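You operate a simulated robot arm through the tools that you are given. There is no shell and no other tool. Be economical: measure what you need, move in short steps, check, and stop when the job is done.

You run a simulated robot arm. Do the job below in one go: nothing can be reset, and whatever is moved stays where it is left.

JOB
Clamp the yellow spool, try the no-go ring on its end, then fit the go ring.
Fine: the no-go ring goes back on the black mat. Set down upright: yellow spool, no-go ring.

The check looks at the end state, three seconds after you hand in, the way a careful person would. Anything else that was tipped, shoved, dropped, spilled or broken makes it a failure.

ROBOT AND FRAMES
A 6-joint arm with a two-finger parallel gripper, fixed in place. Base frame: the origin is at the foot of the arm, x ahead of it, y to its left, z up; the work surface is at about z = 0.3. Units: cm, degrees, N and s.
With the tool pointing down near the work surface it reaches from about 14 to 58 cm from the base axis. Its first joint turns from -66.0 to 66.0 degrees. Payload 2.1 kg.
The TCP is the grasp point between the finger pads, 3 cm short of the fingertips. In the tool frame z runs along the fingers and y along their closing line. Largest opening 9.4 cm; finger width 2.8, thickness 1; the body of the gripper, 5 by 9.6 cm, starts 5.5 cm behind the TCP.
Orientation is that of the tool frame in the base frame, as a unit quaternion [x, y, z, w]. With the fingers straight down and closing along the base's y, the tool's x points along the base's -x, its y along +y and its z along -z.

CONTROLS
- The arm moves only by the tool servo_tool. Its argument "commands" is a list of rows, each a list of 7 numbers: the shift along the tool's x, y, z in units of 150 mm (1.0 is 150 mm), then the turn, a rotation vector about the tool's x, y, z in units of 45 degrees (1.0 is 45 degrees), then the opening in per cent of the stroke, from 0 (shut) to 100 (fully open). In form: [[dx, dy, dz, ax, ay, az, hand], ...]. A call has 1 to 10 rows; each row is the pose to reach, as a shift and turn from the pose commanded when the call began, along the tool's axes at that moment. A call with a number of a shift or a turn outside -1 to 1 is refused whole. A row lasts 0.2 s, in which the tool goes at most 5 cm and 8.6 degrees; a call with a longer step from one row to the next is refused whole, and so is a gripper value outside its range. A pose out of reach is approached as far as the arm can. The call stops where the force on the tool passes 70 N (or 10 N more than at its start, if that is more) or the arm is blocked; 0.2 s more then pass. Each finger travels about 7.2 cm/s and halts on what it meets, pressing with about 30 N; the grip force reading is that of the motor and also rises with nothing between the fingers. The clock runs only during rows and for 0.2 s after the last one: add rows that repeat a pose to give the fingers time. The reply holds the time, the measured pose of the TCP, the force on the tool along the base axes, the opening and the grip force, in the units named above and with some noise, with the torque about the TCP (base axes, N m) and any sound that the robot's microphone picked up.
- Cameras (640 x 400 px; columns grow to the right, rows downward): "scene" is fixed at [6.88, -38.26, 49.44]; the picture's right is [0.63, -0.78, 0.00], its down [-0.40, -0.32, -0.86] and it looks along [0.67, 0.54, -0.51] (base axes); focal length 234 px, centre (320, 200). "wrist" rides on the gripper at [7.6, 1.4, -10.3] in the tool frame; the picture's right is [-0.18, 0.98, 0.00], its down [-0.75, -0.14, -0.64] and it looks along [-0.63, -0.12, 0.77] (tool axes); focal length 243 px, centre (320, 200). There is no depth. A picture from a camera that has moved, and an enlarged one, comes with that camera's place and axes in the base frame and with its lens.
- capture(camera): a new picture of that camera. The clock stands still meanwhile.
- zoom(camera, box): a new picture of the part [left, top, right, bottom] of that camera's present view, enlarged. The clock stands still meanwhile.
- finish_job(): hands the job in; it is judged then, once.

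Go step by step. Nothing tells you positions but the pictures and the camera data: compare them with the known pose of the tool, close in by small moves and look again before you grip or let go. The budget is 120 turns and 84 pictures, counting those below and the enlarged ones. Unless the task says otherwise, let go and move clear before handing in, and close with one line.

The tools are called as a command line: name --pt "numbers of a row" for each row, then --argument value for the rest, lists and objects as JSON in quotes. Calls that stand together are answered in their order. servo_tool: Moves the arm, as the interface text tells. Its arguments: {"type":"object","properties":{"commands":{"type":"array","items":{"type":"array","items":{"type":"number"}}}},"required":["commands"]} The other tools are called the same way: capture (camera) takes a picture; zoom (camera, box) takes an enlarged picture of a part of a camera's view; finish_job () hands the job in.

At the start:

```text
clock: 0.0
tool_pos: [33.49, -8.7, 40.33]
ee_rot: [0.0, 1.0, 0.0, 0.0]
wrist_force: [0.0, 0.2, -0.2]
ft_torque: [0.03, 0.0, 0.02]
grip_width: 9.41
grip_force: 0.1
```

scene: 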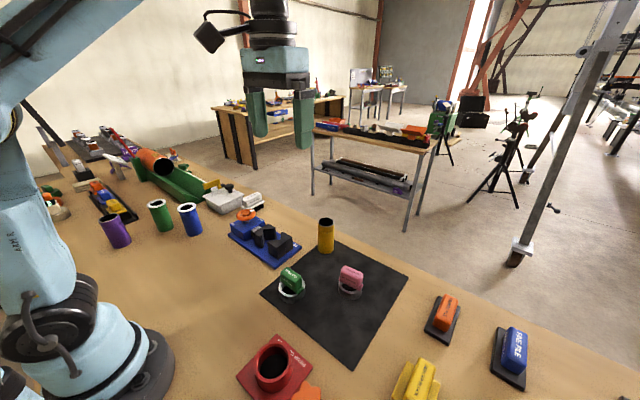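
wrist: 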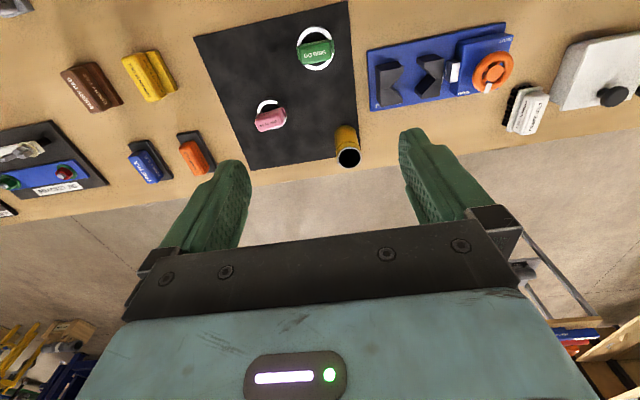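

I see a black mat with the yellow spool and two rings with handles (green and pink), and a blue fixture with dark jaws that may be the clamp. I'll zoom in to read the labels.

zoom --camera "scene" --box '[220, 190, 420, 315]'

zoom --camera "wrist" --box '[190, 0, 390, 180]'

zoom --camera "wrist" --box '[360, 10, 560, 140]'

zoom --camera "scene" --box '[220, 300, 420, 400]'

```text
3.20 times, centred on (320, 252) of scene
camera zoom: at [6.88, -38.26, 49.44], right [0.63, -0.78, 0.0], down [-0.4, -0.32, -0.86], along [0.67, 0.54, -0.51], focal length 747 px, centre (320, 32)
```

zoom: 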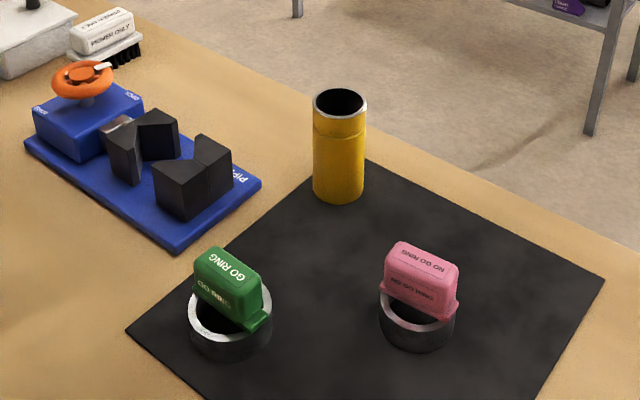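

```text
2.22 times, centred on (290, 90) of wrist
camera zoom: at [25.88, -7.3, 50.59], right [0.18, 0.98, 0.0], down [0.75, -0.14, 0.64], along [0.63, -0.12, -0.77], focal length 539 px, centre (387, 444)
```

zoom: 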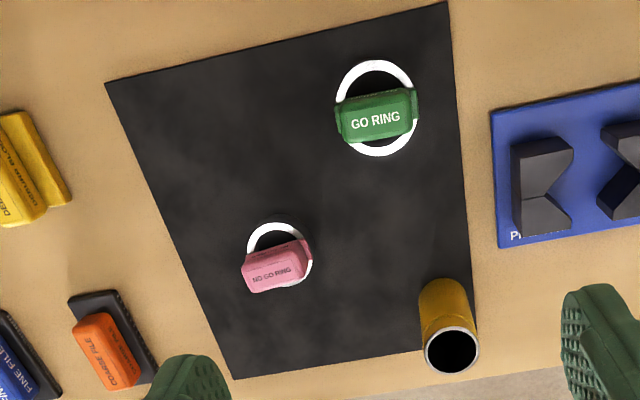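

```text
3.08 times, centred on (460, 75) of wrist
camera zoom: at [25.88, -7.3, 50.59], right [0.18, 0.98, 0.0], down [0.75, -0.14, 0.64], along [0.63, -0.12, -0.77], focal length 746 px, centre (-111, 585)
```

zoom: 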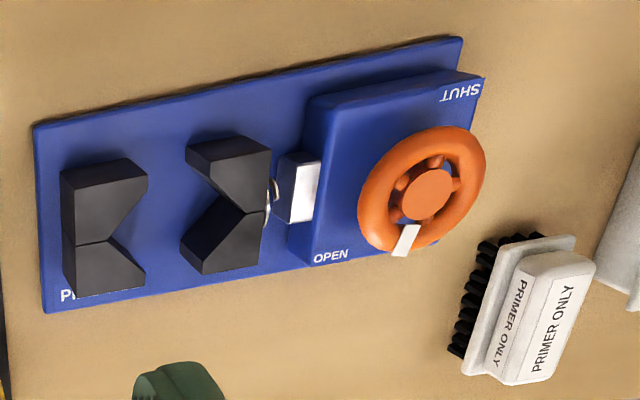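

```text
3.20 times, centred on (320, 350) of scene
camera zoom: at [6.88, -38.26, 49.44], right [0.63, -0.78, 0.0], down [-0.4, -0.32, -0.86], along [0.67, 0.54, -0.51], focal length 747 px, centre (320, -280)
```

zoom: 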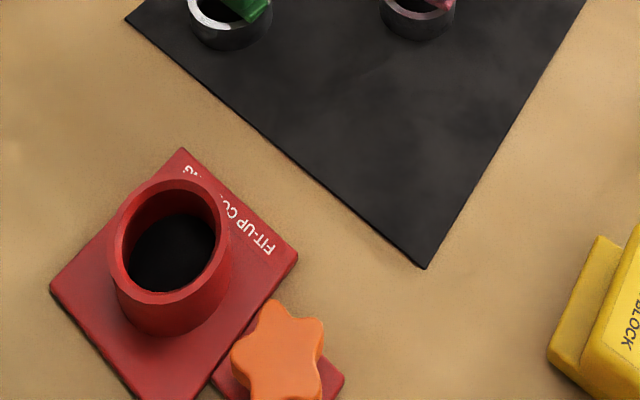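

The clamp is at roughly (40, 6) with jaws open and its wheel marker at OPEN. The spool is near (49.3, -6.3) with its top at about 10.8. I'll move over the clamp for a closer look.

servo_tool --pt "-0.1 0.2 0.13 0 0 0 100" --pt "-0.2 0.4 0.26 0 0 0 100" --pt "-0.3 0.6 0.4 0 0 0 100" --pt "-0.4 0.8 0.53 0 0 0 100" --pt "-0.5 1.0 0.67 0 0 0 100" --pt "-0.5 1.0 0.67 0 0 0 100"

capture --camera "wrist"

```text
clock: 1.4
tool_pos: [40.93, 6.43, 30.21]
ee_rot: [-0.001, 1.0, 0.0, 0.0]
wrist_force: [0.9, -1.3, -0.2]
ft_torque: [-0.03, 0.0, 0.0]
grip_width: 9.4
grip_force: 0.0
```

```text
77 pictures are left
camera wrist: at [33.53, 7.76, 40.48], right [0.18, 0.98, 0.0], down [0.75, -0.14, 0.64], along [0.63, -0.12, -0.77], focal length 243 px, centre (320, 200)
```

wrist: 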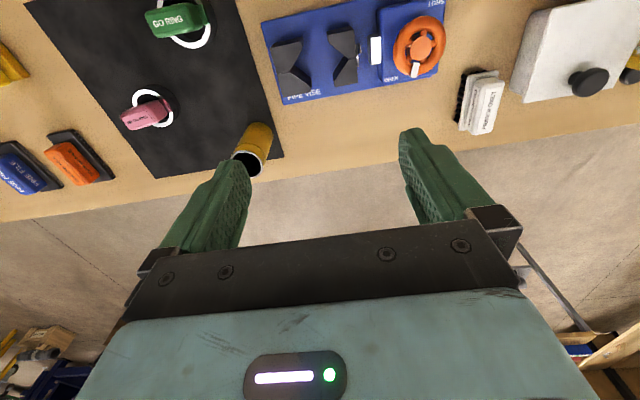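

zoom --camera "wrist" --box '[255, 0, 455, 125]'

zoom --camera "scene" --box '[215, 195, 311, 255]'

zoom --camera "wrist" --box '[100, 0, 280, 180]'

```text
3.20 times, centred on (355, 62) of wrist
camera zoom: at [33.53, 7.76, 40.48], right [0.18, 0.98, 0.0], down [0.75, -0.14, 0.64], along [0.63, -0.12, -0.77], focal length 776 px, centre (208, 640)
```

zoom: 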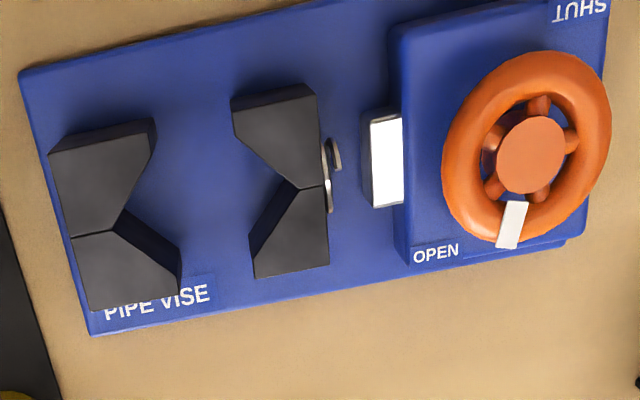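

```text
6.67 times, centred on (263, 225) of scene
camera zoom: at [6.88, -38.26, 49.44], right [0.63, -0.78, 0.0], down [-0.4, -0.32, -0.86], along [0.67, 0.54, -0.51], focal length 1557 px, centre (700, 33)
```

zoom: 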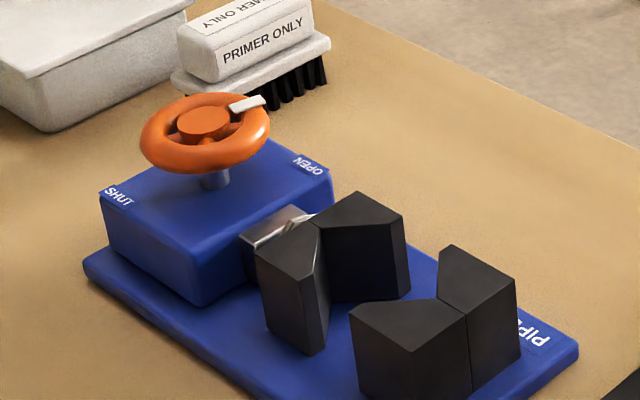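

```text
2.22 times, centred on (190, 90) of wrist
camera zoom: at [33.53, 7.76, 40.48], right [0.18, 0.98, 0.0], down [0.75, -0.14, 0.64], along [0.63, -0.12, -0.77], focal length 539 px, centre (609, 444)
```

zoom: 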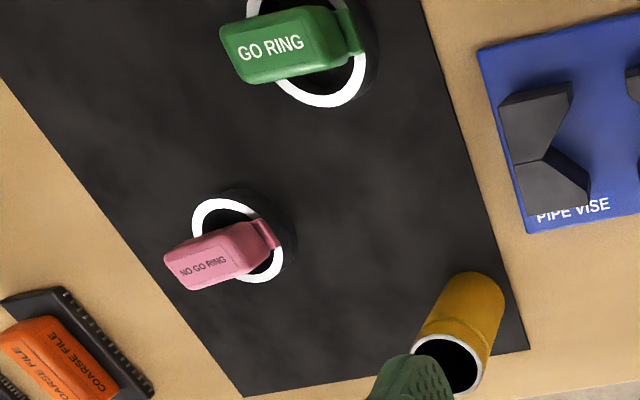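

The vise is aligned with y: its V vertices are near (40.1, 2.8) and (40.1, 10.1), and the jaw tops are at about 5.6. The wheel turns on a vertical axis. Next I'll move above the spool.

servo_tool --pt "-0.14 -0.207 0.137 0 0 0 100" --pt "-0.279 -0.415 0.273 0 0 0 100" --pt "-0.418 -0.622 0.41 0 0 0 100" --pt "-0.558 -0.829 0.547 0 0 0 100" --pt "-0.558 -0.829 0.547 0 0 0 100"

capture --camera "wrist"

zoom --camera "scene" --box '[230, 130, 430, 255]'

```text
clock: 2.6
tool_pos: [49.29, -6.26, 21.85]
ee_rot: [0.0, 1.0, 0.0, 0.0]
wrist_force: [-0.5, 0.7, 0.2]
ft_torque: [-0.02, -0.04, -0.02]
grip_width: 9.42
grip_force: 0.1
```

```text
73 pictures are left
camera wrist: at [41.81, -4.84, 32.27], right [0.18, 0.98, 0.0], down [0.75, -0.14, 0.64], along [0.63, -0.12, -0.77], focal length 243 px, centre (320, 200)
```

wrist: 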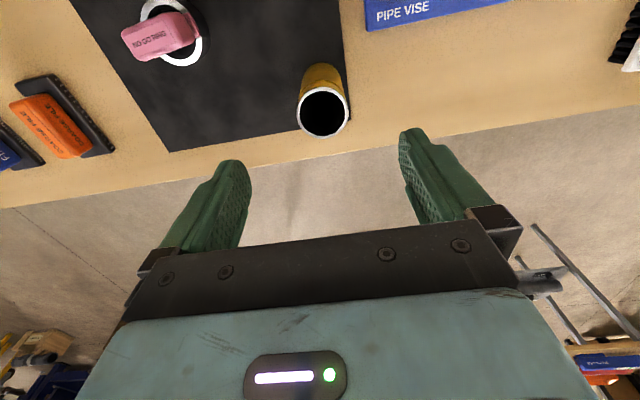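

```text
3.20 times, centred on (330, 192) of scene
camera zoom: at [6.88, -38.26, 49.44], right [0.63, -0.78, 0.0], down [-0.4, -0.32, -0.86], along [0.67, 0.54, -0.51], focal length 747 px, centre (288, 224)
```

zoom: 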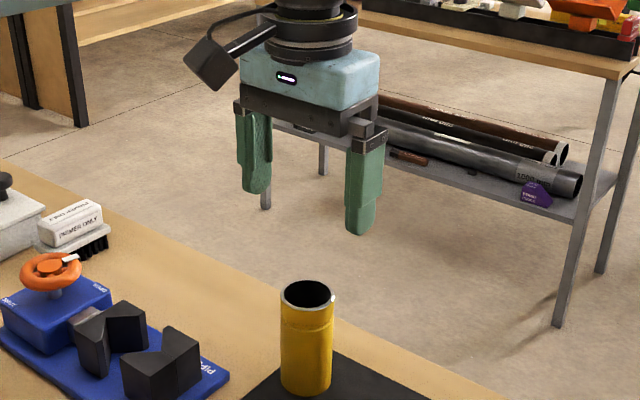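

The spool top is at about (49.5, -6.15), almost directly below. I'll descend and grip it high, with the TCP at about 8.8.

servo_tool --pt "-0.005 0.003 0.22 0 0 0 100" --pt "-0.013 0.007 0.44 0 0 0 100" --pt "-0.013 0.007 0.6 0 0 0 100" --pt "-0.013 0.007 0.74 0 0 0 100" --pt "-0.013 0.007 0.87 0 0 0 100" --pt "-0.013 0.007 0.87 0 0 0 100"

capture --camera "wrist"

zoom --camera "scene" --box '[250, 150, 410, 270]'

```text
clock: 4.0
tool_pos: [49.43, -6.09, 8.87]
ee_rot: [0.0, 1.0, 0.001, 0.0]
wrist_force: [-0.6, 0.1, -0.2]
ft_torque: [-0.01, 0.02, -0.01]
grip_width: 9.4
grip_force: 0.0
```

```text
71 pictures are left
camera wrist: at [41.92, -4.71, 19.16], right [0.18, 0.98, 0.0], down [0.75, -0.14, 0.64], along [0.63, -0.12, -0.77], focal length 243 px, centre (320, 200)
```

wrist: 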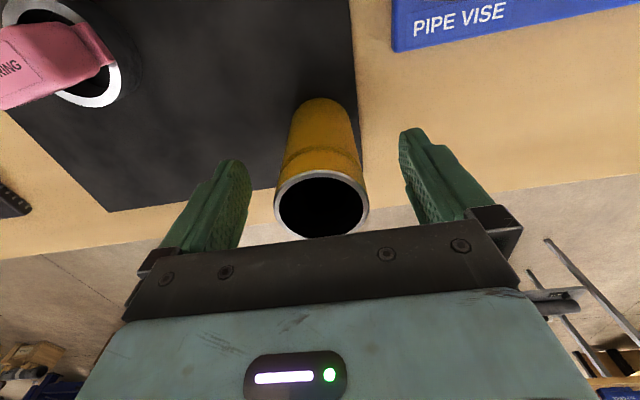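

```text
3.33 times, centred on (330, 210) of scene
camera zoom: at [6.88, -38.26, 49.44], right [0.63, -0.78, 0.0], down [-0.4, -0.32, -0.86], along [0.67, 0.54, -0.51], focal length 778 px, centre (287, 167)
```

zoom: 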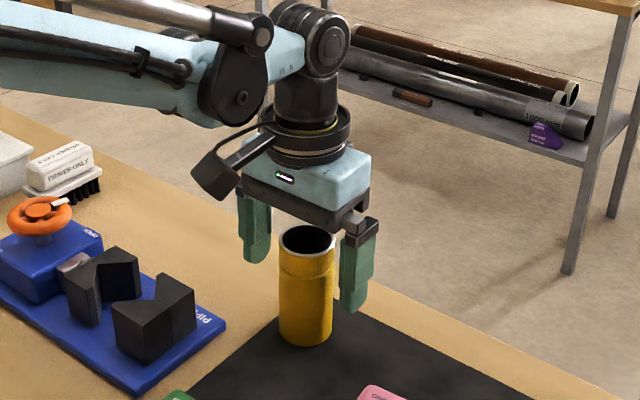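

The spool is centred between the fingers, so I'll close on it.

servo_tool --pt "0 0 0 0 0 0 60" --pt "0 0 0 0 0 0 35" --pt "0 0 0 0 0 0 20" --pt "0 0 0 0 0 0 20" --pt "0 0 0 0 0 0 20"

```text
clock: 5.2
tool_pos: [49.48, -6.06, 8.94]
ee_rot: [0.0, 1.0, 0.0, 0.0]
wrist_force: [0.1, -0.7, 0.1]
ft_torque: [-0.01, 0.01, 0.01]
grip_width: 4.95
grip_force: 30.1
```

I have it at a width of 4.95. I'll lift it and carry it over the vise.

servo_tool --pt "0 0 -0.1 0 0 0 20" --pt "0 0 -0.3 0 0 0 20" --pt "0 0 -0.55 0 0 0 20" --pt "0.15 0.2 -0.67 0 0 0 20" --pt "0.3 0.42 -0.67 0 0 0 20" --pt "0.45 0.64 -0.67 0 0 0 20" --pt "0.629 0.834 -0.67 0 0 0 20" --pt "0.629 0.834 -0.67 0 0 0 20"

zoom --camera "wrist" --box '[180, 0, 500, 200]'

zoom --camera "scene" --box '[200, 130, 360, 270]'

```text
clock: 7.0
tool_pos: [40.01, 6.35, 18.93]
ee_rot: [0.001, 1.0, 0.0, 0.001]
wrist_force: [-0.3, -1.2, -2.3]
ft_torque: [0.0, -0.02, -0.01]
grip_width: 4.91
grip_force: 30.2
```

```text
2.00 times, centred on (340, 100) of wrist
camera zoom: at [32.48, 7.83, 29.25], right [0.18, 0.98, 0.0], down [0.75, -0.14, 0.64], along [0.63, -0.12, -0.77], focal length 485 px, centre (280, 400)
```

zoom: 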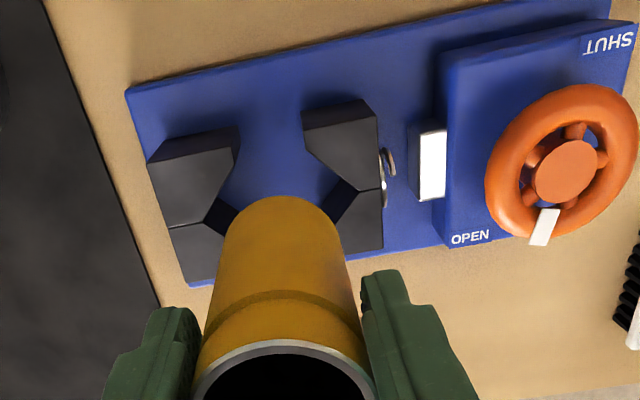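

```text
2.86 times, centred on (280, 200) of scene
camera zoom: at [6.88, -38.26, 49.43], right [0.63, -0.78, 0.0], down [-0.4, -0.32, -0.86], along [0.67, 0.54, -0.51], focal length 667 px, centre (434, 200)
```

zoom: 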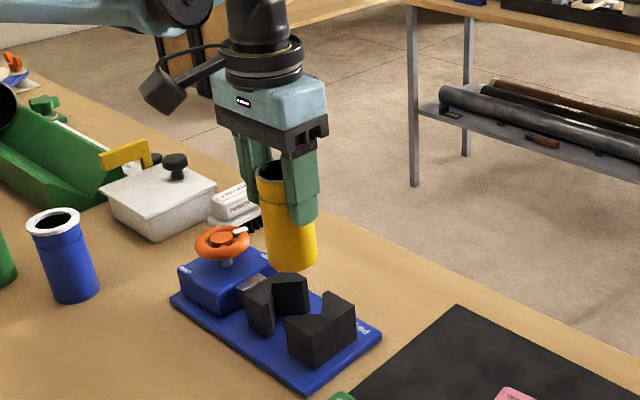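

From both views the V centre comes out at about (40.0, 6.3). I'll lower until the spool bottom is just above the jaws and check again.

servo_tool --pt "0 0 0.12 0 0 0 20" --pt "0 0 0.24 0 0 0 20" --pt "0 0 0.24 0 0 0 20"

zoom --camera "wrist" --box '[200, 0, 440, 150]'

zoom --camera "scene" --box '[235, 180, 315, 260]'

```text
clock: 7.8
tool_pos: [39.94, 6.4, 15.46]
ee_rot: [0.0, 1.0, 0.0, 0.0]
wrist_force: [0.4, -0.1, -2.7]
ft_torque: [-0.01, 0.03, -0.01]
grip_width: 4.94
grip_force: 30.2
```

```text
2.67 times, centred on (320, 75) of wrist
camera zoom: at [32.55, 7.88, 25.72], right [0.18, 0.98, 0.0], down [0.75, -0.14, 0.64], along [0.63, -0.12, -0.77], focal length 647 px, centre (320, 533)
```

zoom: 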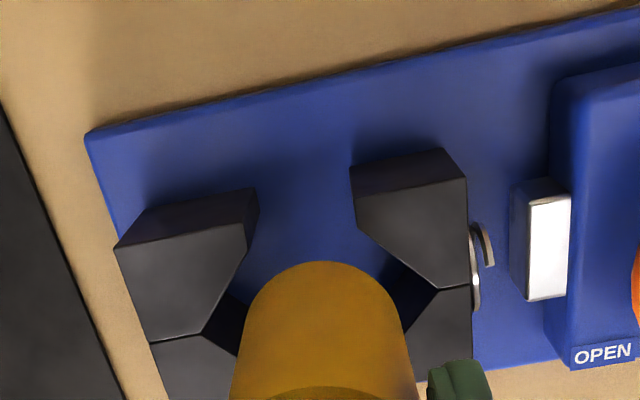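

```text
5.00 times, centred on (275, 220) of scene
camera zoom: at [6.88, -38.26, 49.43], right [0.63, -0.78, 0.0], down [-0.4, -0.32, -0.86], along [0.67, 0.54, -0.51], focal length 1168 px, centre (545, 100)
```

zoom: 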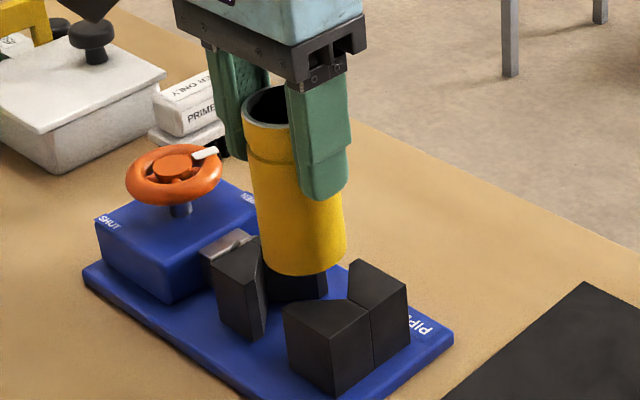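

The jaw apexes are near (40.1, 2.6) and (40.1, 10.1). The spool bottom appears about 0.6 too far in +x in both cameras, so I'll shift it, lower slightly and check once more.

servo_tool --pt "0.04 0 0.03 0 0 0 20" --pt "0.04 0 0.055 0 0 0 20" --pt "0.04 0 0.055 0 0 0 20"

zoom --camera "wrist" --box '[220, 20, 420, 240]'

zoom --camera "scene" --box '[245, 195, 309, 259]'

```text
clock: 8.6
tool_pos: [39.4, 6.49, 14.65]
ee_rot: [0.0, 1.0, 0.0, 0.001]
wrist_force: [-0.2, -0.1, -2.8]
ft_torque: [0.01, 0.02, 0.02]
grip_width: 4.94
grip_force: 30.6
```

```text
1.82 times, centred on (320, 130) of wrist
camera zoom: at [31.92, 7.87, 24.86], right [0.18, 0.98, 0.0], down [0.75, -0.14, 0.64], along [0.63, -0.12, -0.77], focal length 441 px, centre (320, 327)
```

zoom: 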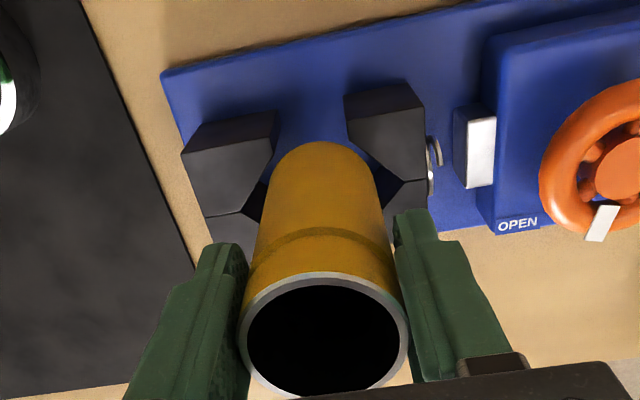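

```text
6.25 times, centred on (277, 227) of scene
camera zoom: at [6.88, -38.26, 49.43], right [0.63, -0.78, 0.0], down [-0.4, -0.32, -0.86], along [0.67, 0.54, -0.51], focal length 1460 px, centre (589, 31)
```

zoom: 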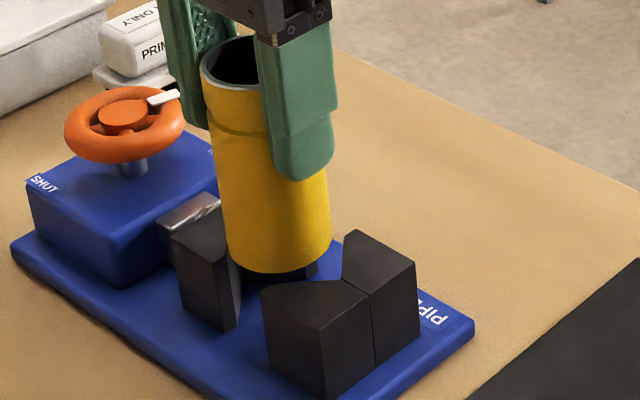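

The spool is now nearly centred, with small residuals of about 0.1–0.2 in x and y. I'll descend gently and watch the force.

servo_tool --pt "0.005 0.007 0.03 0 0 0 20" --pt "0.005 0.007 0.06 0 0 0 20" --pt "0.005 0.007 0.09 0 0 0 20" --pt "0.005 0.007 0.12 0 0 0 20"

zoom --camera "wrist" --box '[220, 20, 420, 220]'

zoom --camera "scene" --box '[245, 195, 309, 259]'

```text
clock: 9.6
tool_pos: [39.28, 6.6, 12.78]
ee_rot: [0.0, 1.0, -0.001, 0.0]
wrist_force: [1.6, -0.4, -2.3]
ft_torque: [-0.11, -0.1, -0.05]
grip_width: 4.95
grip_force: 30.2
```

```text
2.00 times, centred on (320, 120) of wrist
camera zoom: at [31.75, 7.97, 23.09], right [0.18, 0.98, 0.0], down [0.75, -0.14, 0.64], along [0.63, -0.12, -0.77], focal length 485 px, centre (320, 360)
```

zoom: 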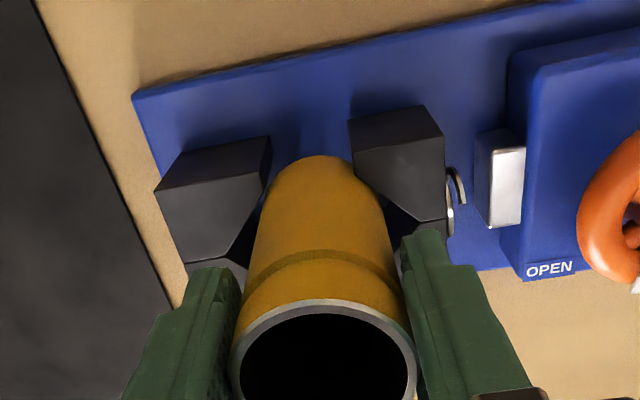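

```text
6.25 times, centred on (277, 227) of scene
camera zoom: at [6.88, -38.26, 49.43], right [0.63, -0.78, 0.0], down [-0.4, -0.32, -0.86], along [0.67, 0.54, -0.51], focal length 1460 px, centre (589, 31)
```

zoom: 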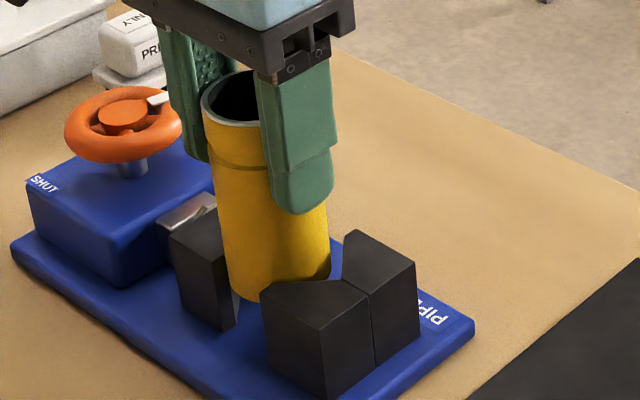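

The spool is between the jaws, with a light touch on the -x side. I'll nudge it +x by 0.15 and -y by 0.05 and continue down.

servo_tool --pt "-0.01 -0.004 0.03 0 0 0 20" --pt "-0.01 -0.004 0.06 0 0 0 20" --pt "-0.01 -0.004 0.09 0 0 0 20" --pt "-0.01 -0.004 0.12 0 0 0 20" --pt "-0.01 -0.004 0.14 0 0 0 20"

zoom --camera "wrist" --box '[220, 20, 420, 220]'

```text
clock: 10.8
tool_pos: [39.54, 6.57, 10.82]
ee_rot: [0.001, 1.0, 0.0, 0.0]
wrist_force: [0.3, 0.8, -3.1]
ft_torque: [0.0, 0.04, 0.0]
grip_width: 4.93
grip_force: 29.5
```

```text
2.00 times, centred on (320, 120) of wrist
camera zoom: at [32.02, 7.92, 21.06], right [0.18, 0.98, 0.0], down [0.75, -0.14, 0.64], along [0.63, -0.12, -0.77], focal length 485 px, centre (320, 360)
```

zoom: 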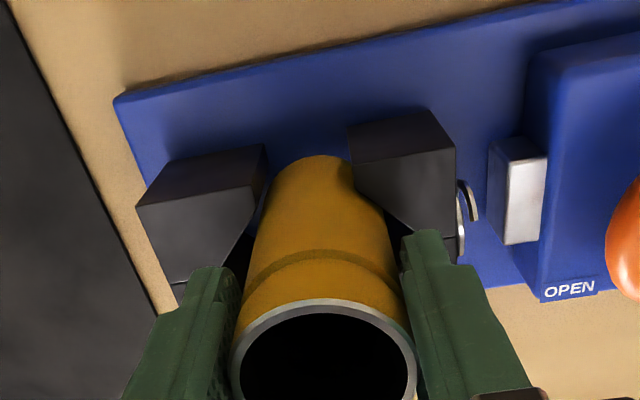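

It's clear and free of contact, so I'll lower in fine steps until it touches down.

servo_tool --pt "0 0 0.02 0 0 0 20" --pt "0 0 0.035 0 0 0 20" --pt "0 0 0.05 0 0 0 20" --pt "0 0 0.06 0 0 0 20" --pt "0 0 0.07 0 0 0 20" --pt "0 0 0.08 0 0 0 20"

```text
clock: 12.2
tool_pos: [39.66, 6.52, 9.53]
ee_rot: [0.0, 1.0, 0.0, 0.002]
wrist_force: [8.8, -1.2, 20.1]
ft_torque: [0.01, -0.24, 0.0]
grip_width: 4.89
grip_force: 29.8
```

It touched down at TCP 9.53. I'll ease off and release.

servo_tool --pt "0 0 -0.013 0 0 0 20" --pt "0 0 -0.013 0 0 0 20"

zoom --camera "scene" --box '[245, 195, 309, 259]'

```text
clock: 12.8
tool_pos: [39.51, 6.46, 9.69]
ee_rot: [0.0, 1.0, 0.0, -0.001]
wrist_force: [1.2, -2.5, -4.2]
ft_torque: [-0.06, -0.02, -0.03]
grip_width: 4.74
grip_force: 30.4
```

```text
6.25 times, centred on (277, 227) of scene
camera zoom: at [6.88, -38.26, 49.43], right [0.63, -0.78, 0.0], down [-0.4, -0.32, -0.86], along [0.67, 0.54, -0.51], focal length 1460 px, centre (589, 31)
```

zoom: 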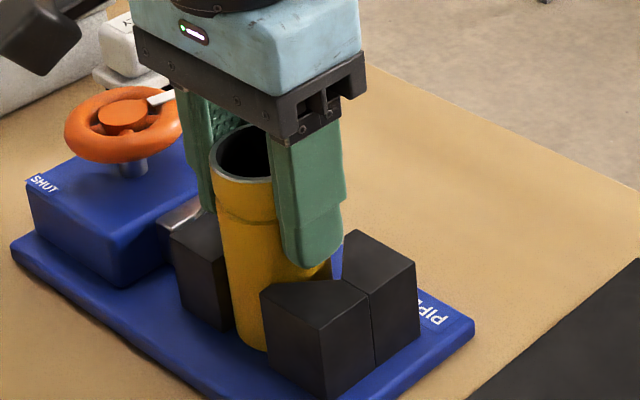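

It's seated in the vise. I'll open and rise.

servo_tool --pt "0 0 0 0 0 0 60" --pt "0 0 0 0 0 0 85" --pt "0 0 0 0 0 0 100" --pt "0 0 0 0 0 0 100" --pt "0 0 -0.2 0 0 0 100" --pt "0 0 -0.5 0 0 0 100" --pt "0 0 -0.8 0 0 0 100" --pt "0 0 -0.9 0 0 0 100" --pt "0 0 -0.9 0 0 0 100"

zoom --camera "wrist" --box '[200, 0, 480, 160]'

zoom --camera "scene" --box '[215, 185, 311, 260]'

```text
clock: 14.8
tool_pos: [39.69, 6.6, 22.97]
ee_rot: [0.0, 1.0, 0.0, 0.0]
wrist_force: [0.4, 1.5, 0.2]
ft_torque: [0.0, 0.02, 0.0]
grip_width: 9.38
grip_force: 0.0
```

```text
2.29 times, centred on (340, 80) of wrist
camera zoom: at [32.12, 7.94, 33.28], right [0.18, 0.98, 0.0], down [0.75, -0.14, 0.64], along [0.63, -0.12, -0.77], focal length 555 px, centre (274, 474)
```

zoom: 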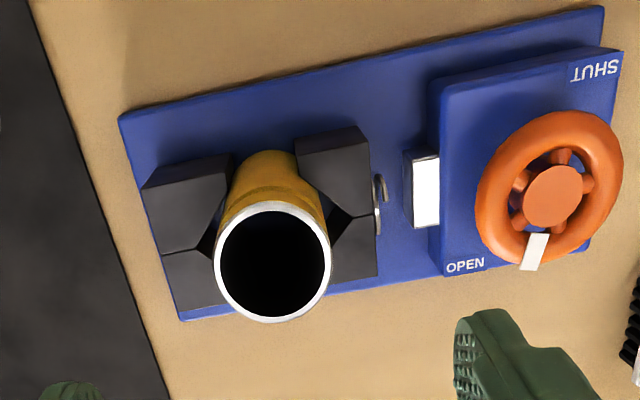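

```text
5.33 times, centred on (263, 222) of scene
camera zoom: at [6.88, -38.26, 49.44], right [0.63, -0.78, 0.0], down [-0.4, -0.32, -0.86], along [0.67, 0.54, -0.51], focal length 1246 px, centre (624, 80)
```

zoom: 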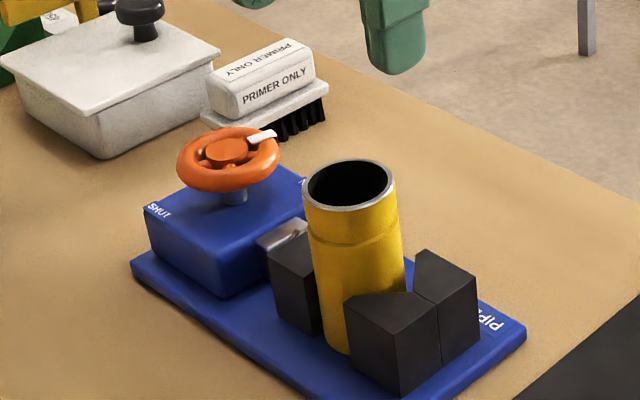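

The spool stands in the open vise. The wheel hub is at about (39.8, 18.05, 8.4) with a diameter near 6, so I'll move above it.

servo_tool --pt "0 0.25 0 0 0 0 100" --pt "-0.007 0.5 0.1 0 0 0 100" --pt "-0.007 0.763 0.3 0 0 0 100" --pt "-0.007 0.763 0.38 0 0 0 100" --pt "-0.007 0.763 0.38 0 0 0 100"

zoom --camera "wrist" --box '[160, 0, 480, 220]'

zoom --camera "scene" --box '[190, 120, 310, 260]'

```text
clock: 16.0
tool_pos: [39.61, 17.9, 17.36]
ee_rot: [0.0, 1.0, 0.0, -0.001]
wrist_force: [0.0, 0.4, 0.0]
ft_torque: [-0.01, 0.0, 0.01]
grip_width: 9.39
grip_force: 0.1
```

```text
1.82 times, centred on (320, 110) of wrist
camera zoom: at [32.01, 19.37, 27.69], right [0.18, 0.98, 0.0], down [0.75, -0.14, 0.64], along [0.63, -0.12, -0.77], focal length 441 px, centre (320, 364)
```

zoom: 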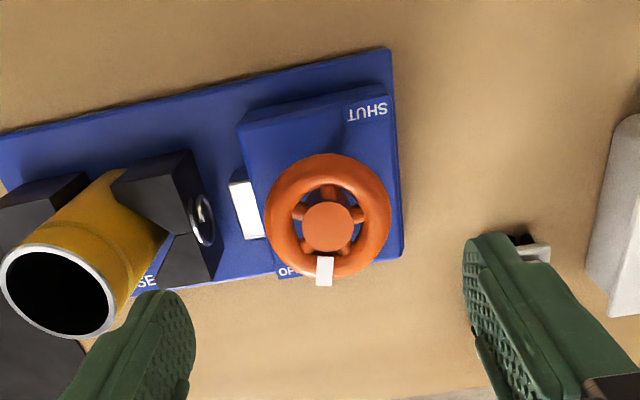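

```text
2.86 times, centred on (250, 190) of scene
camera zoom: at [6.88, -38.26, 49.44], right [0.63, -0.78, 0.0], down [-0.4, -0.32, -0.86], along [0.67, 0.54, -0.51], focal length 667 px, centre (520, 229)
```

zoom: 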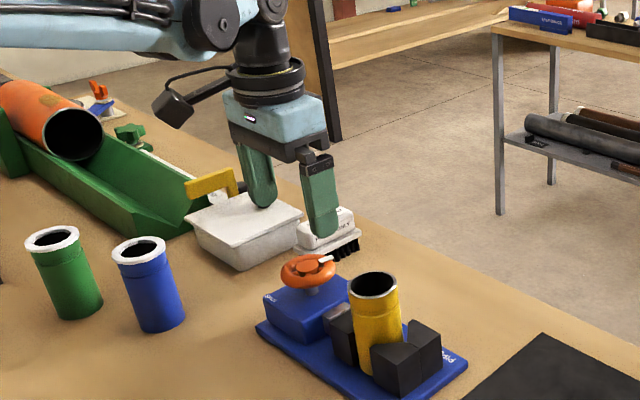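

The hub is at (40.0, 18.2). I'll descend around the wheel to TCP z of about 8.9.

servo_tool --pt "-0.025 0.018 0.2 0 0 0 100" --pt "-0.025 0.018 0.4 0 0 0 100" --pt "-0.025 0.018 0.5 0 0 0 100" --pt "-0.025 0.018 0.56 0 0 0 100" --pt "-0.025 0.018 0.56 0 0 0 100"

capture --camera "wrist"

zoom --camera "scene" --box '[190, 150, 310, 270]'

```text
clock: 17.2
tool_pos: [40.11, 18.22, 9.04]
ee_rot: [0.001, 1.0, 0.001, 0.001]
wrist_force: [-0.6, 0.6, -0.5]
ft_torque: [0.0, 0.0, -0.02]
grip_width: 9.4
grip_force: 0.0
```

```text
55 pictures are left
camera wrist: at [32.52, 19.62, 19.43], right [0.18, 0.98, 0.0], down [0.75, -0.14, 0.64], along [0.63, -0.12, -0.77], focal length 243 px, centre (320, 200)
```

wrist: 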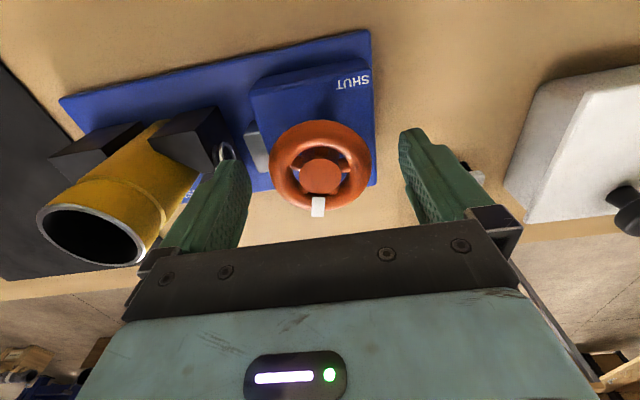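

```text
3.33 times, centred on (250, 210) of scene
camera zoom: at [6.88, -38.26, 49.44], right [0.63, -0.78, 0.0], down [-0.4, -0.32, -0.86], along [0.67, 0.54, -0.51], focal length 778 px, centre (553, 167)
```

zoom: 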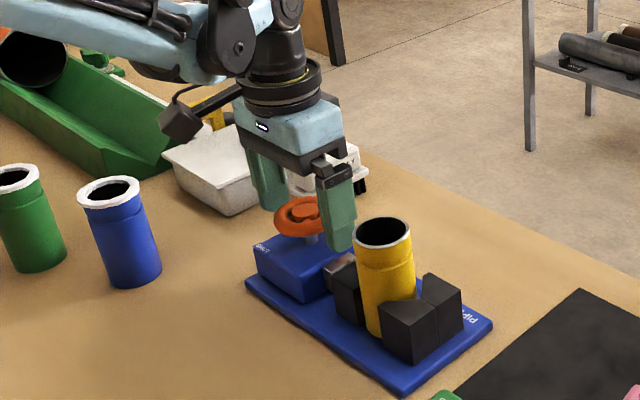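

The wheel is centred, so I'll close on it gently.

servo_tool --pt "0 0 0 0 0 0 80" --pt "0 0 0 0 0 0 65" --pt "0 0 0 0 0 0 50" --pt "0 0 0 0 0 0 40" --pt "0 0 0 0 0 0 40"

servo_tool --pt "0 0 0 0 0 0.1 40" --pt "0 0 0 0 0 0.25 40" --pt "0 0 0 0 0 0.4 40" --pt "0 0 0 0 0 0.55 40"

capture --camera "wrist"

```text
clock: 18.4
tool_pos: [39.94, 18.14, 9.07]
ee_rot: [0.0, 1.0, 0.0, -0.001]
wrist_force: [0.4, 2.2, -2.2]
ft_torque: [0.07, -0.06, 0.08]
grip_width: 5.76
grip_force: 45.6
```

```text
clock: 19.4
tool_pos: [40.05, 18.24, 9.06]
ee_rot: [0.215, 0.977, 0.001, 0.003]
wrist_force: [9.6, 2.0, 34.3]
ft_torque: [0.04, 0.02, 0.16]
grip_width: 5.77
grip_force: 45.1
```

```text
53 pictures are left
camera wrist: at [33.79, 22.7, 19.39], right [0.58, 0.81, 0.0], down [0.62, -0.45, 0.64], along [0.52, -0.37, -0.77], focal length 243 px, centre (320, 200)
```

wrist: 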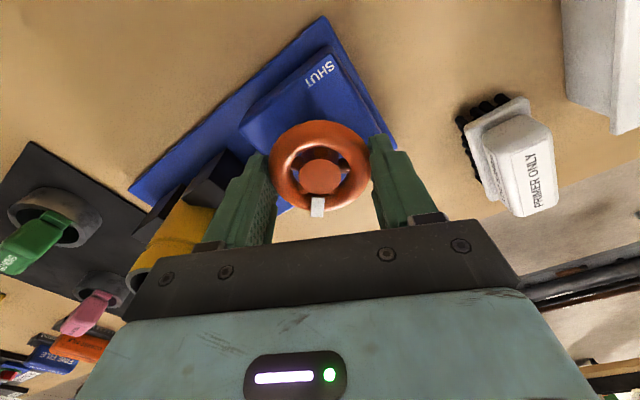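

The wheel follows with little torque. The upward force rose to 34 N, so I'll ease the tool up slightly and keep turning clockwise.

servo_tool --pt "0 0 -0.007 0 0 0.1 40" --pt "0 0 -0.007 0 0 0.25 40" --pt "0 0 -0.007 0 0 0.4 40" --pt "0 0 -0.007 0 0 0.5 40"

zoom --camera "scene" --box '[215, 185, 311, 260]'

```text
clock: 20.4
tool_pos: [39.98, 18.24, 9.19]
ee_rot: [0.402, 0.916, -0.001, 0.001]
wrist_force: [11.9, -6.3, -24.7]
ft_torque: [-0.26, -0.81, 0.17]
grip_width: 5.8
grip_force: 44.7
```

```text
5.33 times, centred on (263, 222) of scene
camera zoom: at [6.89, -38.25, 49.44], right [0.63, -0.78, 0.0], down [-0.4, -0.32, -0.86], along [0.67, 0.54, -0.51], focal length 1246 px, centre (624, 80)
```

zoom: 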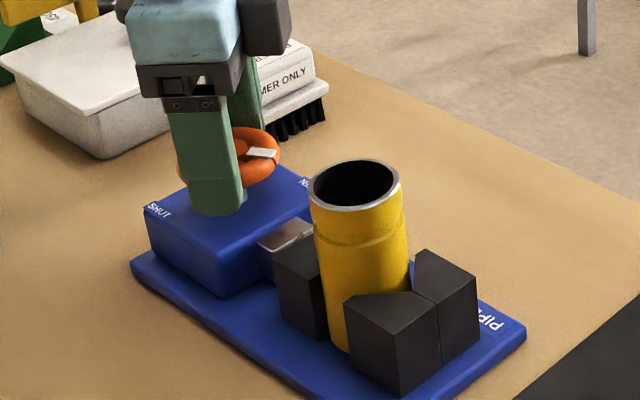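

The jaw is advancing, so clockwise is the right direction. I'll continue with a small z relief.

servo_tool --pt "0 0 0.003 0 0 0.15 40" --pt "0 0 0.003 0 0 0.3 40" --pt "0 0 0.003 0 0 0.45 40" --pt "0 0 0.003 0 0 0.6 40"

```text
clock: 21.4
tool_pos: [40.0, 18.21, 9.24]
ee_rot: [0.605, 0.796, -0.001, 0.001]
wrist_force: [16.1, -11.8, -32.7]
ft_torque: [-0.09, -0.13, 0.19]
grip_width: 5.76
grip_force: 44.8
```

servo_tool --pt "0 0 0.006 0 0 0.15 40" --pt "0 0 0.006 0 0 0.3 40" --pt "0 0 0.006 0 0 0.45 40" --pt "0 0 0.006 0 0 0.6 40"

zoom --camera "scene" --box '[215, 185, 311, 260]'

```text
clock: 22.4
tool_pos: [40.04, 18.3, 9.15]
ee_rot: [0.774, 0.633, -0.001, 0.002]
wrist_force: [16.4, -16.1, -1.1]
ft_torque: [0.25, 0.52, 0.2]
grip_width: 5.8
grip_force: 45.0
```

```text
5.33 times, centred on (263, 222) of scene
camera zoom: at [6.88, -38.26, 49.43], right [0.63, -0.78, 0.0], down [-0.4, -0.32, -0.86], along [0.67, 0.54, -0.51], focal length 1246 px, centre (624, 80)
```

zoom: 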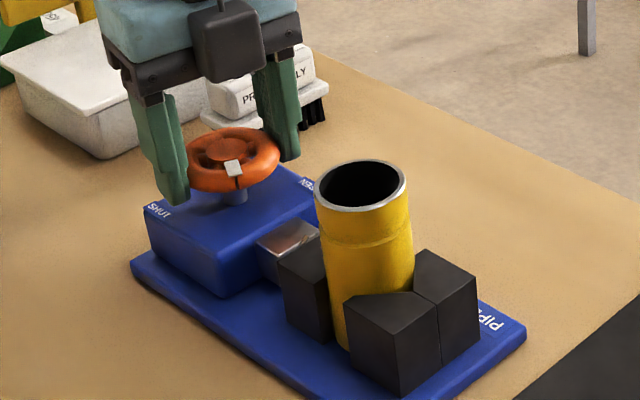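

servo_tool --pt "-0.004 0.004 0.002 0 0 0.15 40" --pt "-0.004 0.004 0.002 0 0 0.3 40" --pt "-0.004 0.004 0.002 0 0 0.45 40" --pt "-0.004 0.004 0.002 0 0 0.6 40"

```text
clock: 23.4
tool_pos: [39.92, 18.24, 9.04]
ee_rot: [0.9, 0.436, 0.0, 0.0]
wrist_force: [3.3, -9.4, 34.9]
ft_torque: [-0.4, 0.0, 0.24]
grip_width: 5.78
grip_force: 45.4
```

servo_tool --pt "0 0 -0.006 0 0 0.15 40" --pt "0 0 -0.006 0 0 0.3 40" --pt "0 0 -0.006 0 0 0.45 40" --pt "0 0 -0.006 0 0 0.6 40"

zoom --camera "scene" --box '[215, 185, 311, 260]'

```text
clock: 24.3
tool_pos: [40.0, 18.23, 8.98]
ee_rot: [0.964, 0.263, -0.003, -0.026]
wrist_force: [-0.8, 4.1, -4.5]
ft_torque: [0.2, 0.16, 0.0]
grip_width: 5.82
grip_force: 44.6
out of reach, approached as far as the arm can: row 4
stopped in row 4: the force on the tool passed its limit at 102 N (the readings are from after the stop); the commanded pose is now the measured one
```

```text
5.33 times, centred on (263, 222) of scene
camera zoom: at [6.88, -38.26, 49.44], right [0.63, -0.78, 0.0], down [-0.4, -0.32, -0.86], along [0.67, 0.54, -0.51], focal length 1246 px, centre (624, 80)
```

zoom: 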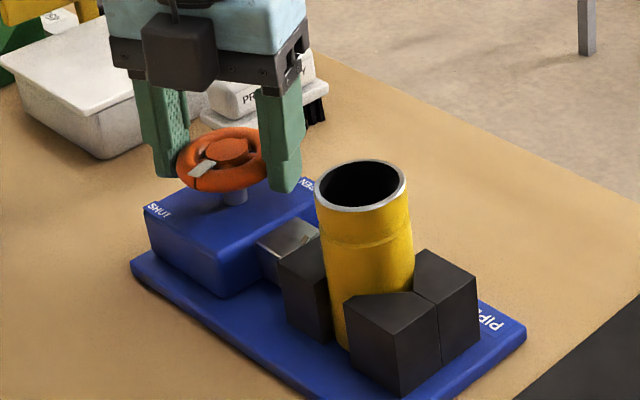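

The wrist joint limit came at about 150° of turn, and the marker is nearly at SHUT. I'll release, rise, level the tool, unwind and regrasp.

servo_tool --pt "0 0 0 0 0 0 70" --pt "0 0 0 0 0 0 90" --pt "0 0 0 0 0 0 100" --pt "0 0 0 0 0 0 100" --pt "0 0 -0.1 -0.066 -0.01 0 100" --pt "0 0 -0.25 -0.066 -0.01 0 100" --pt "0 0 -0.25 -0.066 -0.01 0 100"

servo_tool --pt "0 0 0 0 0 -0.18 100" --pt "0 0 0 0 0 -0.36 100" --pt "0 0 0 0 0 -0.54 100" --pt "0 0 0 0 0 -0.72 100" --pt "0 0 0 0 0 -0.9 100" --pt "0 0 0 0 0 -1 100"

servo_tool --pt "0 0 0 0 0 -0.18 100" --pt "0 0 0 0 0 -0.36 100" --pt "0 0 0 0 0 -0.54 100" --pt "0 0 0 0 0 -0.72 100" --pt "0 0 0 0 0 -0.9 100" --pt "0 0 0 0 0 -1 100"

capture --camera "wrist"

```text
clock: 25.9
tool_pos: [40.43, 17.46, 12.81]
ee_rot: [0.964, 0.266, -0.002, -0.001]
wrist_force: [0.1, 0.1, -0.9]
ft_torque: [0.0, -0.01, 0.03]
grip_width: 9.39
grip_force: 0.1
out of reach, approached as far as the arm can: row 5, 6, 7
```

```text
clock: 27.3
tool_pos: [40.51, 17.4, 12.69]
ee_rot: [0.79, 0.613, 0.0, 0.001]
wrist_force: [-0.1, -0.7, 0.6]
ft_torque: [0.02, 0.02, 0.03]
grip_width: 9.41
grip_force: 0.1
```

```text
clock: 28.7
tool_pos: [40.38, 17.37, 12.75]
ee_rot: [0.496, 0.869, 0.001, 0.0]
wrist_force: [0.1, -0.4, 0.3]
ft_torque: [0.02, 0.01, 0.0]
grip_width: 9.41
grip_force: 0.1
```

```text
49 pictures are left
camera wrist: at [37.91, 24.65, 23.03], right [0.94, 0.34, 0.0], down [0.26, -0.72, 0.64], along [0.22, -0.6, -0.77], focal length 243 px, centre (320, 200)
```

wrist: 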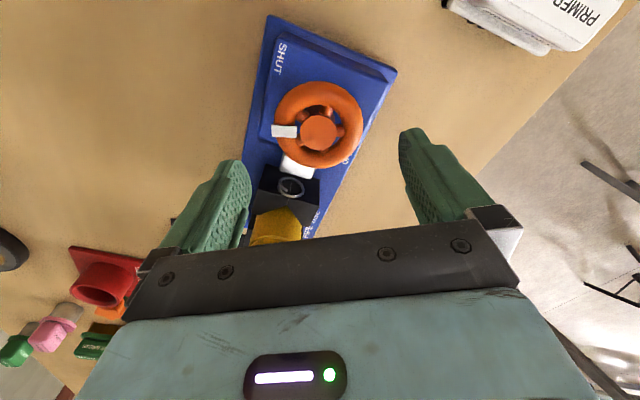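

I need to keep the fingers off the marker tab, so I'll unwind to the original orientation, recentre and regrasp.

servo_tool --pt "0 0 0 0 0 -0.18 100" --pt "0 0 0 0 0 -0.36 100" --pt "0 0 0 0 0 -0.54 100" --pt "0 0 0 0 0 -0.66 100"

servo_tool --pt "0 0 0 0 0 -0.18 100" --pt "0 0 0 0 0 -0.36 100" --pt "0 0 0 0 0 -0.54 100" --pt "0 0 0 0 0 -0.66 100" --pt "0 0 0 0 0 -0.66 100"

```text
clock: 29.7
tool_pos: [40.33, 17.54, 12.82]
ee_rot: [0.257, 0.966, 0.0, -0.001]
wrist_force: [-0.3, -0.3, 0.5]
ft_torque: [0.01, 0.0, -0.03]
grip_width: 9.4
grip_force: 0.0
```

```text
clock: 30.9
tool_pos: [40.35, 17.48, 12.76]
ee_rot: [0.0, 1.0, -0.001, -0.001]
wrist_force: [0.0, 0.4, -0.1]
ft_torque: [0.02, -0.03, 0.0]
grip_width: 9.4
grip_force: 0.0
```

servo_tool --pt "0.02 0.05 0 0 0 0 100" --pt "0.02 0.05 0.12 0 0 0 100" --pt "0.02 0.05 0.247 0 0 0 100" --pt "0.02 0.05 0.247 0 0 0 80" --pt "0.02 0.05 0.247 0 0 0 60" --pt "0.02 0.05 0.247 0 0 0 40" --pt "0.02 0.05 0.247 0 0 0 40" --pt "0.02 0.05 0.247 0 0 0 40"

capture --camera "wrist"

```text
clock: 32.7
tool_pos: [40.01, 18.2, 9.05]
ee_rot: [0.0, 1.0, 0.002, 0.0]
wrist_force: [2.9, 24.1, -13.3]
ft_torque: [0.09, -0.5, 0.16]
grip_width: 5.8
grip_force: 45.5
```

```text
48 pictures are left
camera wrist: at [32.55, 19.6, 19.37], right [0.18, 0.98, 0.0], down [0.75, -0.14, 0.64], along [0.63, -0.12, -0.77], focal length 243 px, centre (320, 200)
```

wrist: 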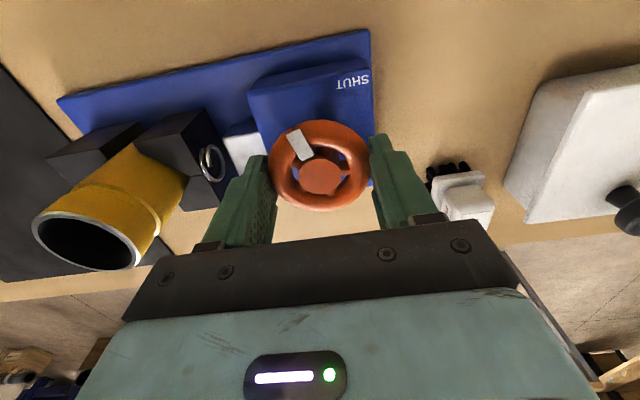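

servo_tool --pt "0 0.005 0 0 0 0.12 40" --pt "0 0.005 0 0 0 0.26 40" --pt "0 0.005 0 0 0 0.4 40" --pt "0 0.005 0 0 0 0.5 40"

servo_tool --pt "0 0 0 0 0 0.12 40" --pt "0 0 0 0 0 0.26 40" --pt "0 0 0 0 0 0.4 40" --pt "0 0 0 0 0 0.5 40"

capture --camera "wrist"

```text
clock: 33.7
tool_pos: [39.99, 18.22, 9.06]
ee_rot: [0.199, 0.98, -0.001, -0.001]
wrist_force: [-2.0, 10.7, 5.4]
ft_torque: [1.01, -0.06, 0.25]
grip_width: 5.8
grip_force: 44.9
```

```text
clock: 34.7
tool_pos: [40.05, 18.18, 9.08]
ee_rot: [0.385, 0.923, -0.001, -0.001]
wrist_force: [-8.7, -0.3, -3.7]
ft_torque: [1.16, 0.04, 0.29]
grip_width: 5.8
grip_force: 45.3
```

```text
47 pictures are left
camera wrist: at [35.84, 24.61, 19.38], right [0.83, 0.56, 0.0], down [0.43, -0.63, 0.64], along [0.36, -0.53, -0.77], focal length 243 px, centre (320, 200)
```

wrist: 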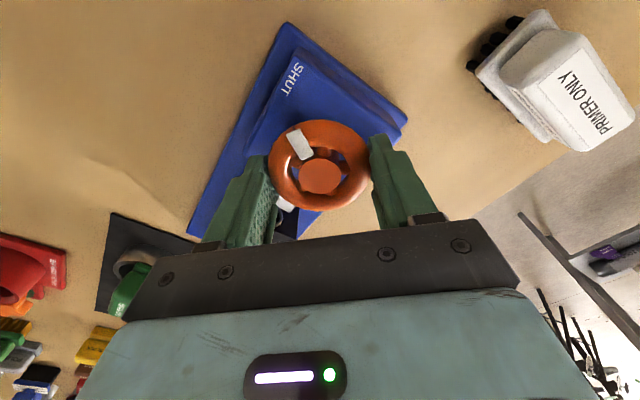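

servo_tool --pt "0 0 0 0 0 0.12 40" --pt "0 0 0 0 0 0.26 40" --pt "0 0 0 0 0 0.4 40" --pt "0 0 0 0 0 0.5 40"

zoom --camera "scene" --box '[215, 185, 311, 260]'

```text
clock: 35.7
tool_pos: [40.05, 18.18, 9.01]
ee_rot: [0.557, 0.83, -0.003, -0.001]
wrist_force: [-13.9, -16.7, -2.5]
ft_torque: [-0.14, 0.01, 0.91]
grip_width: 5.98
grip_force: 45.3
```

```text
5.33 times, centred on (263, 222) of scene
camera zoom: at [6.88, -38.26, 49.44], right [0.63, -0.78, 0.0], down [-0.4, -0.32, -0.86], along [0.67, 0.54, -0.51], focal length 1246 px, centre (624, 80)
```

zoom: 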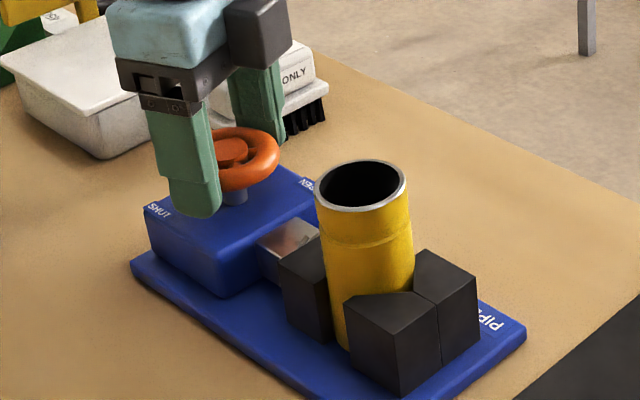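

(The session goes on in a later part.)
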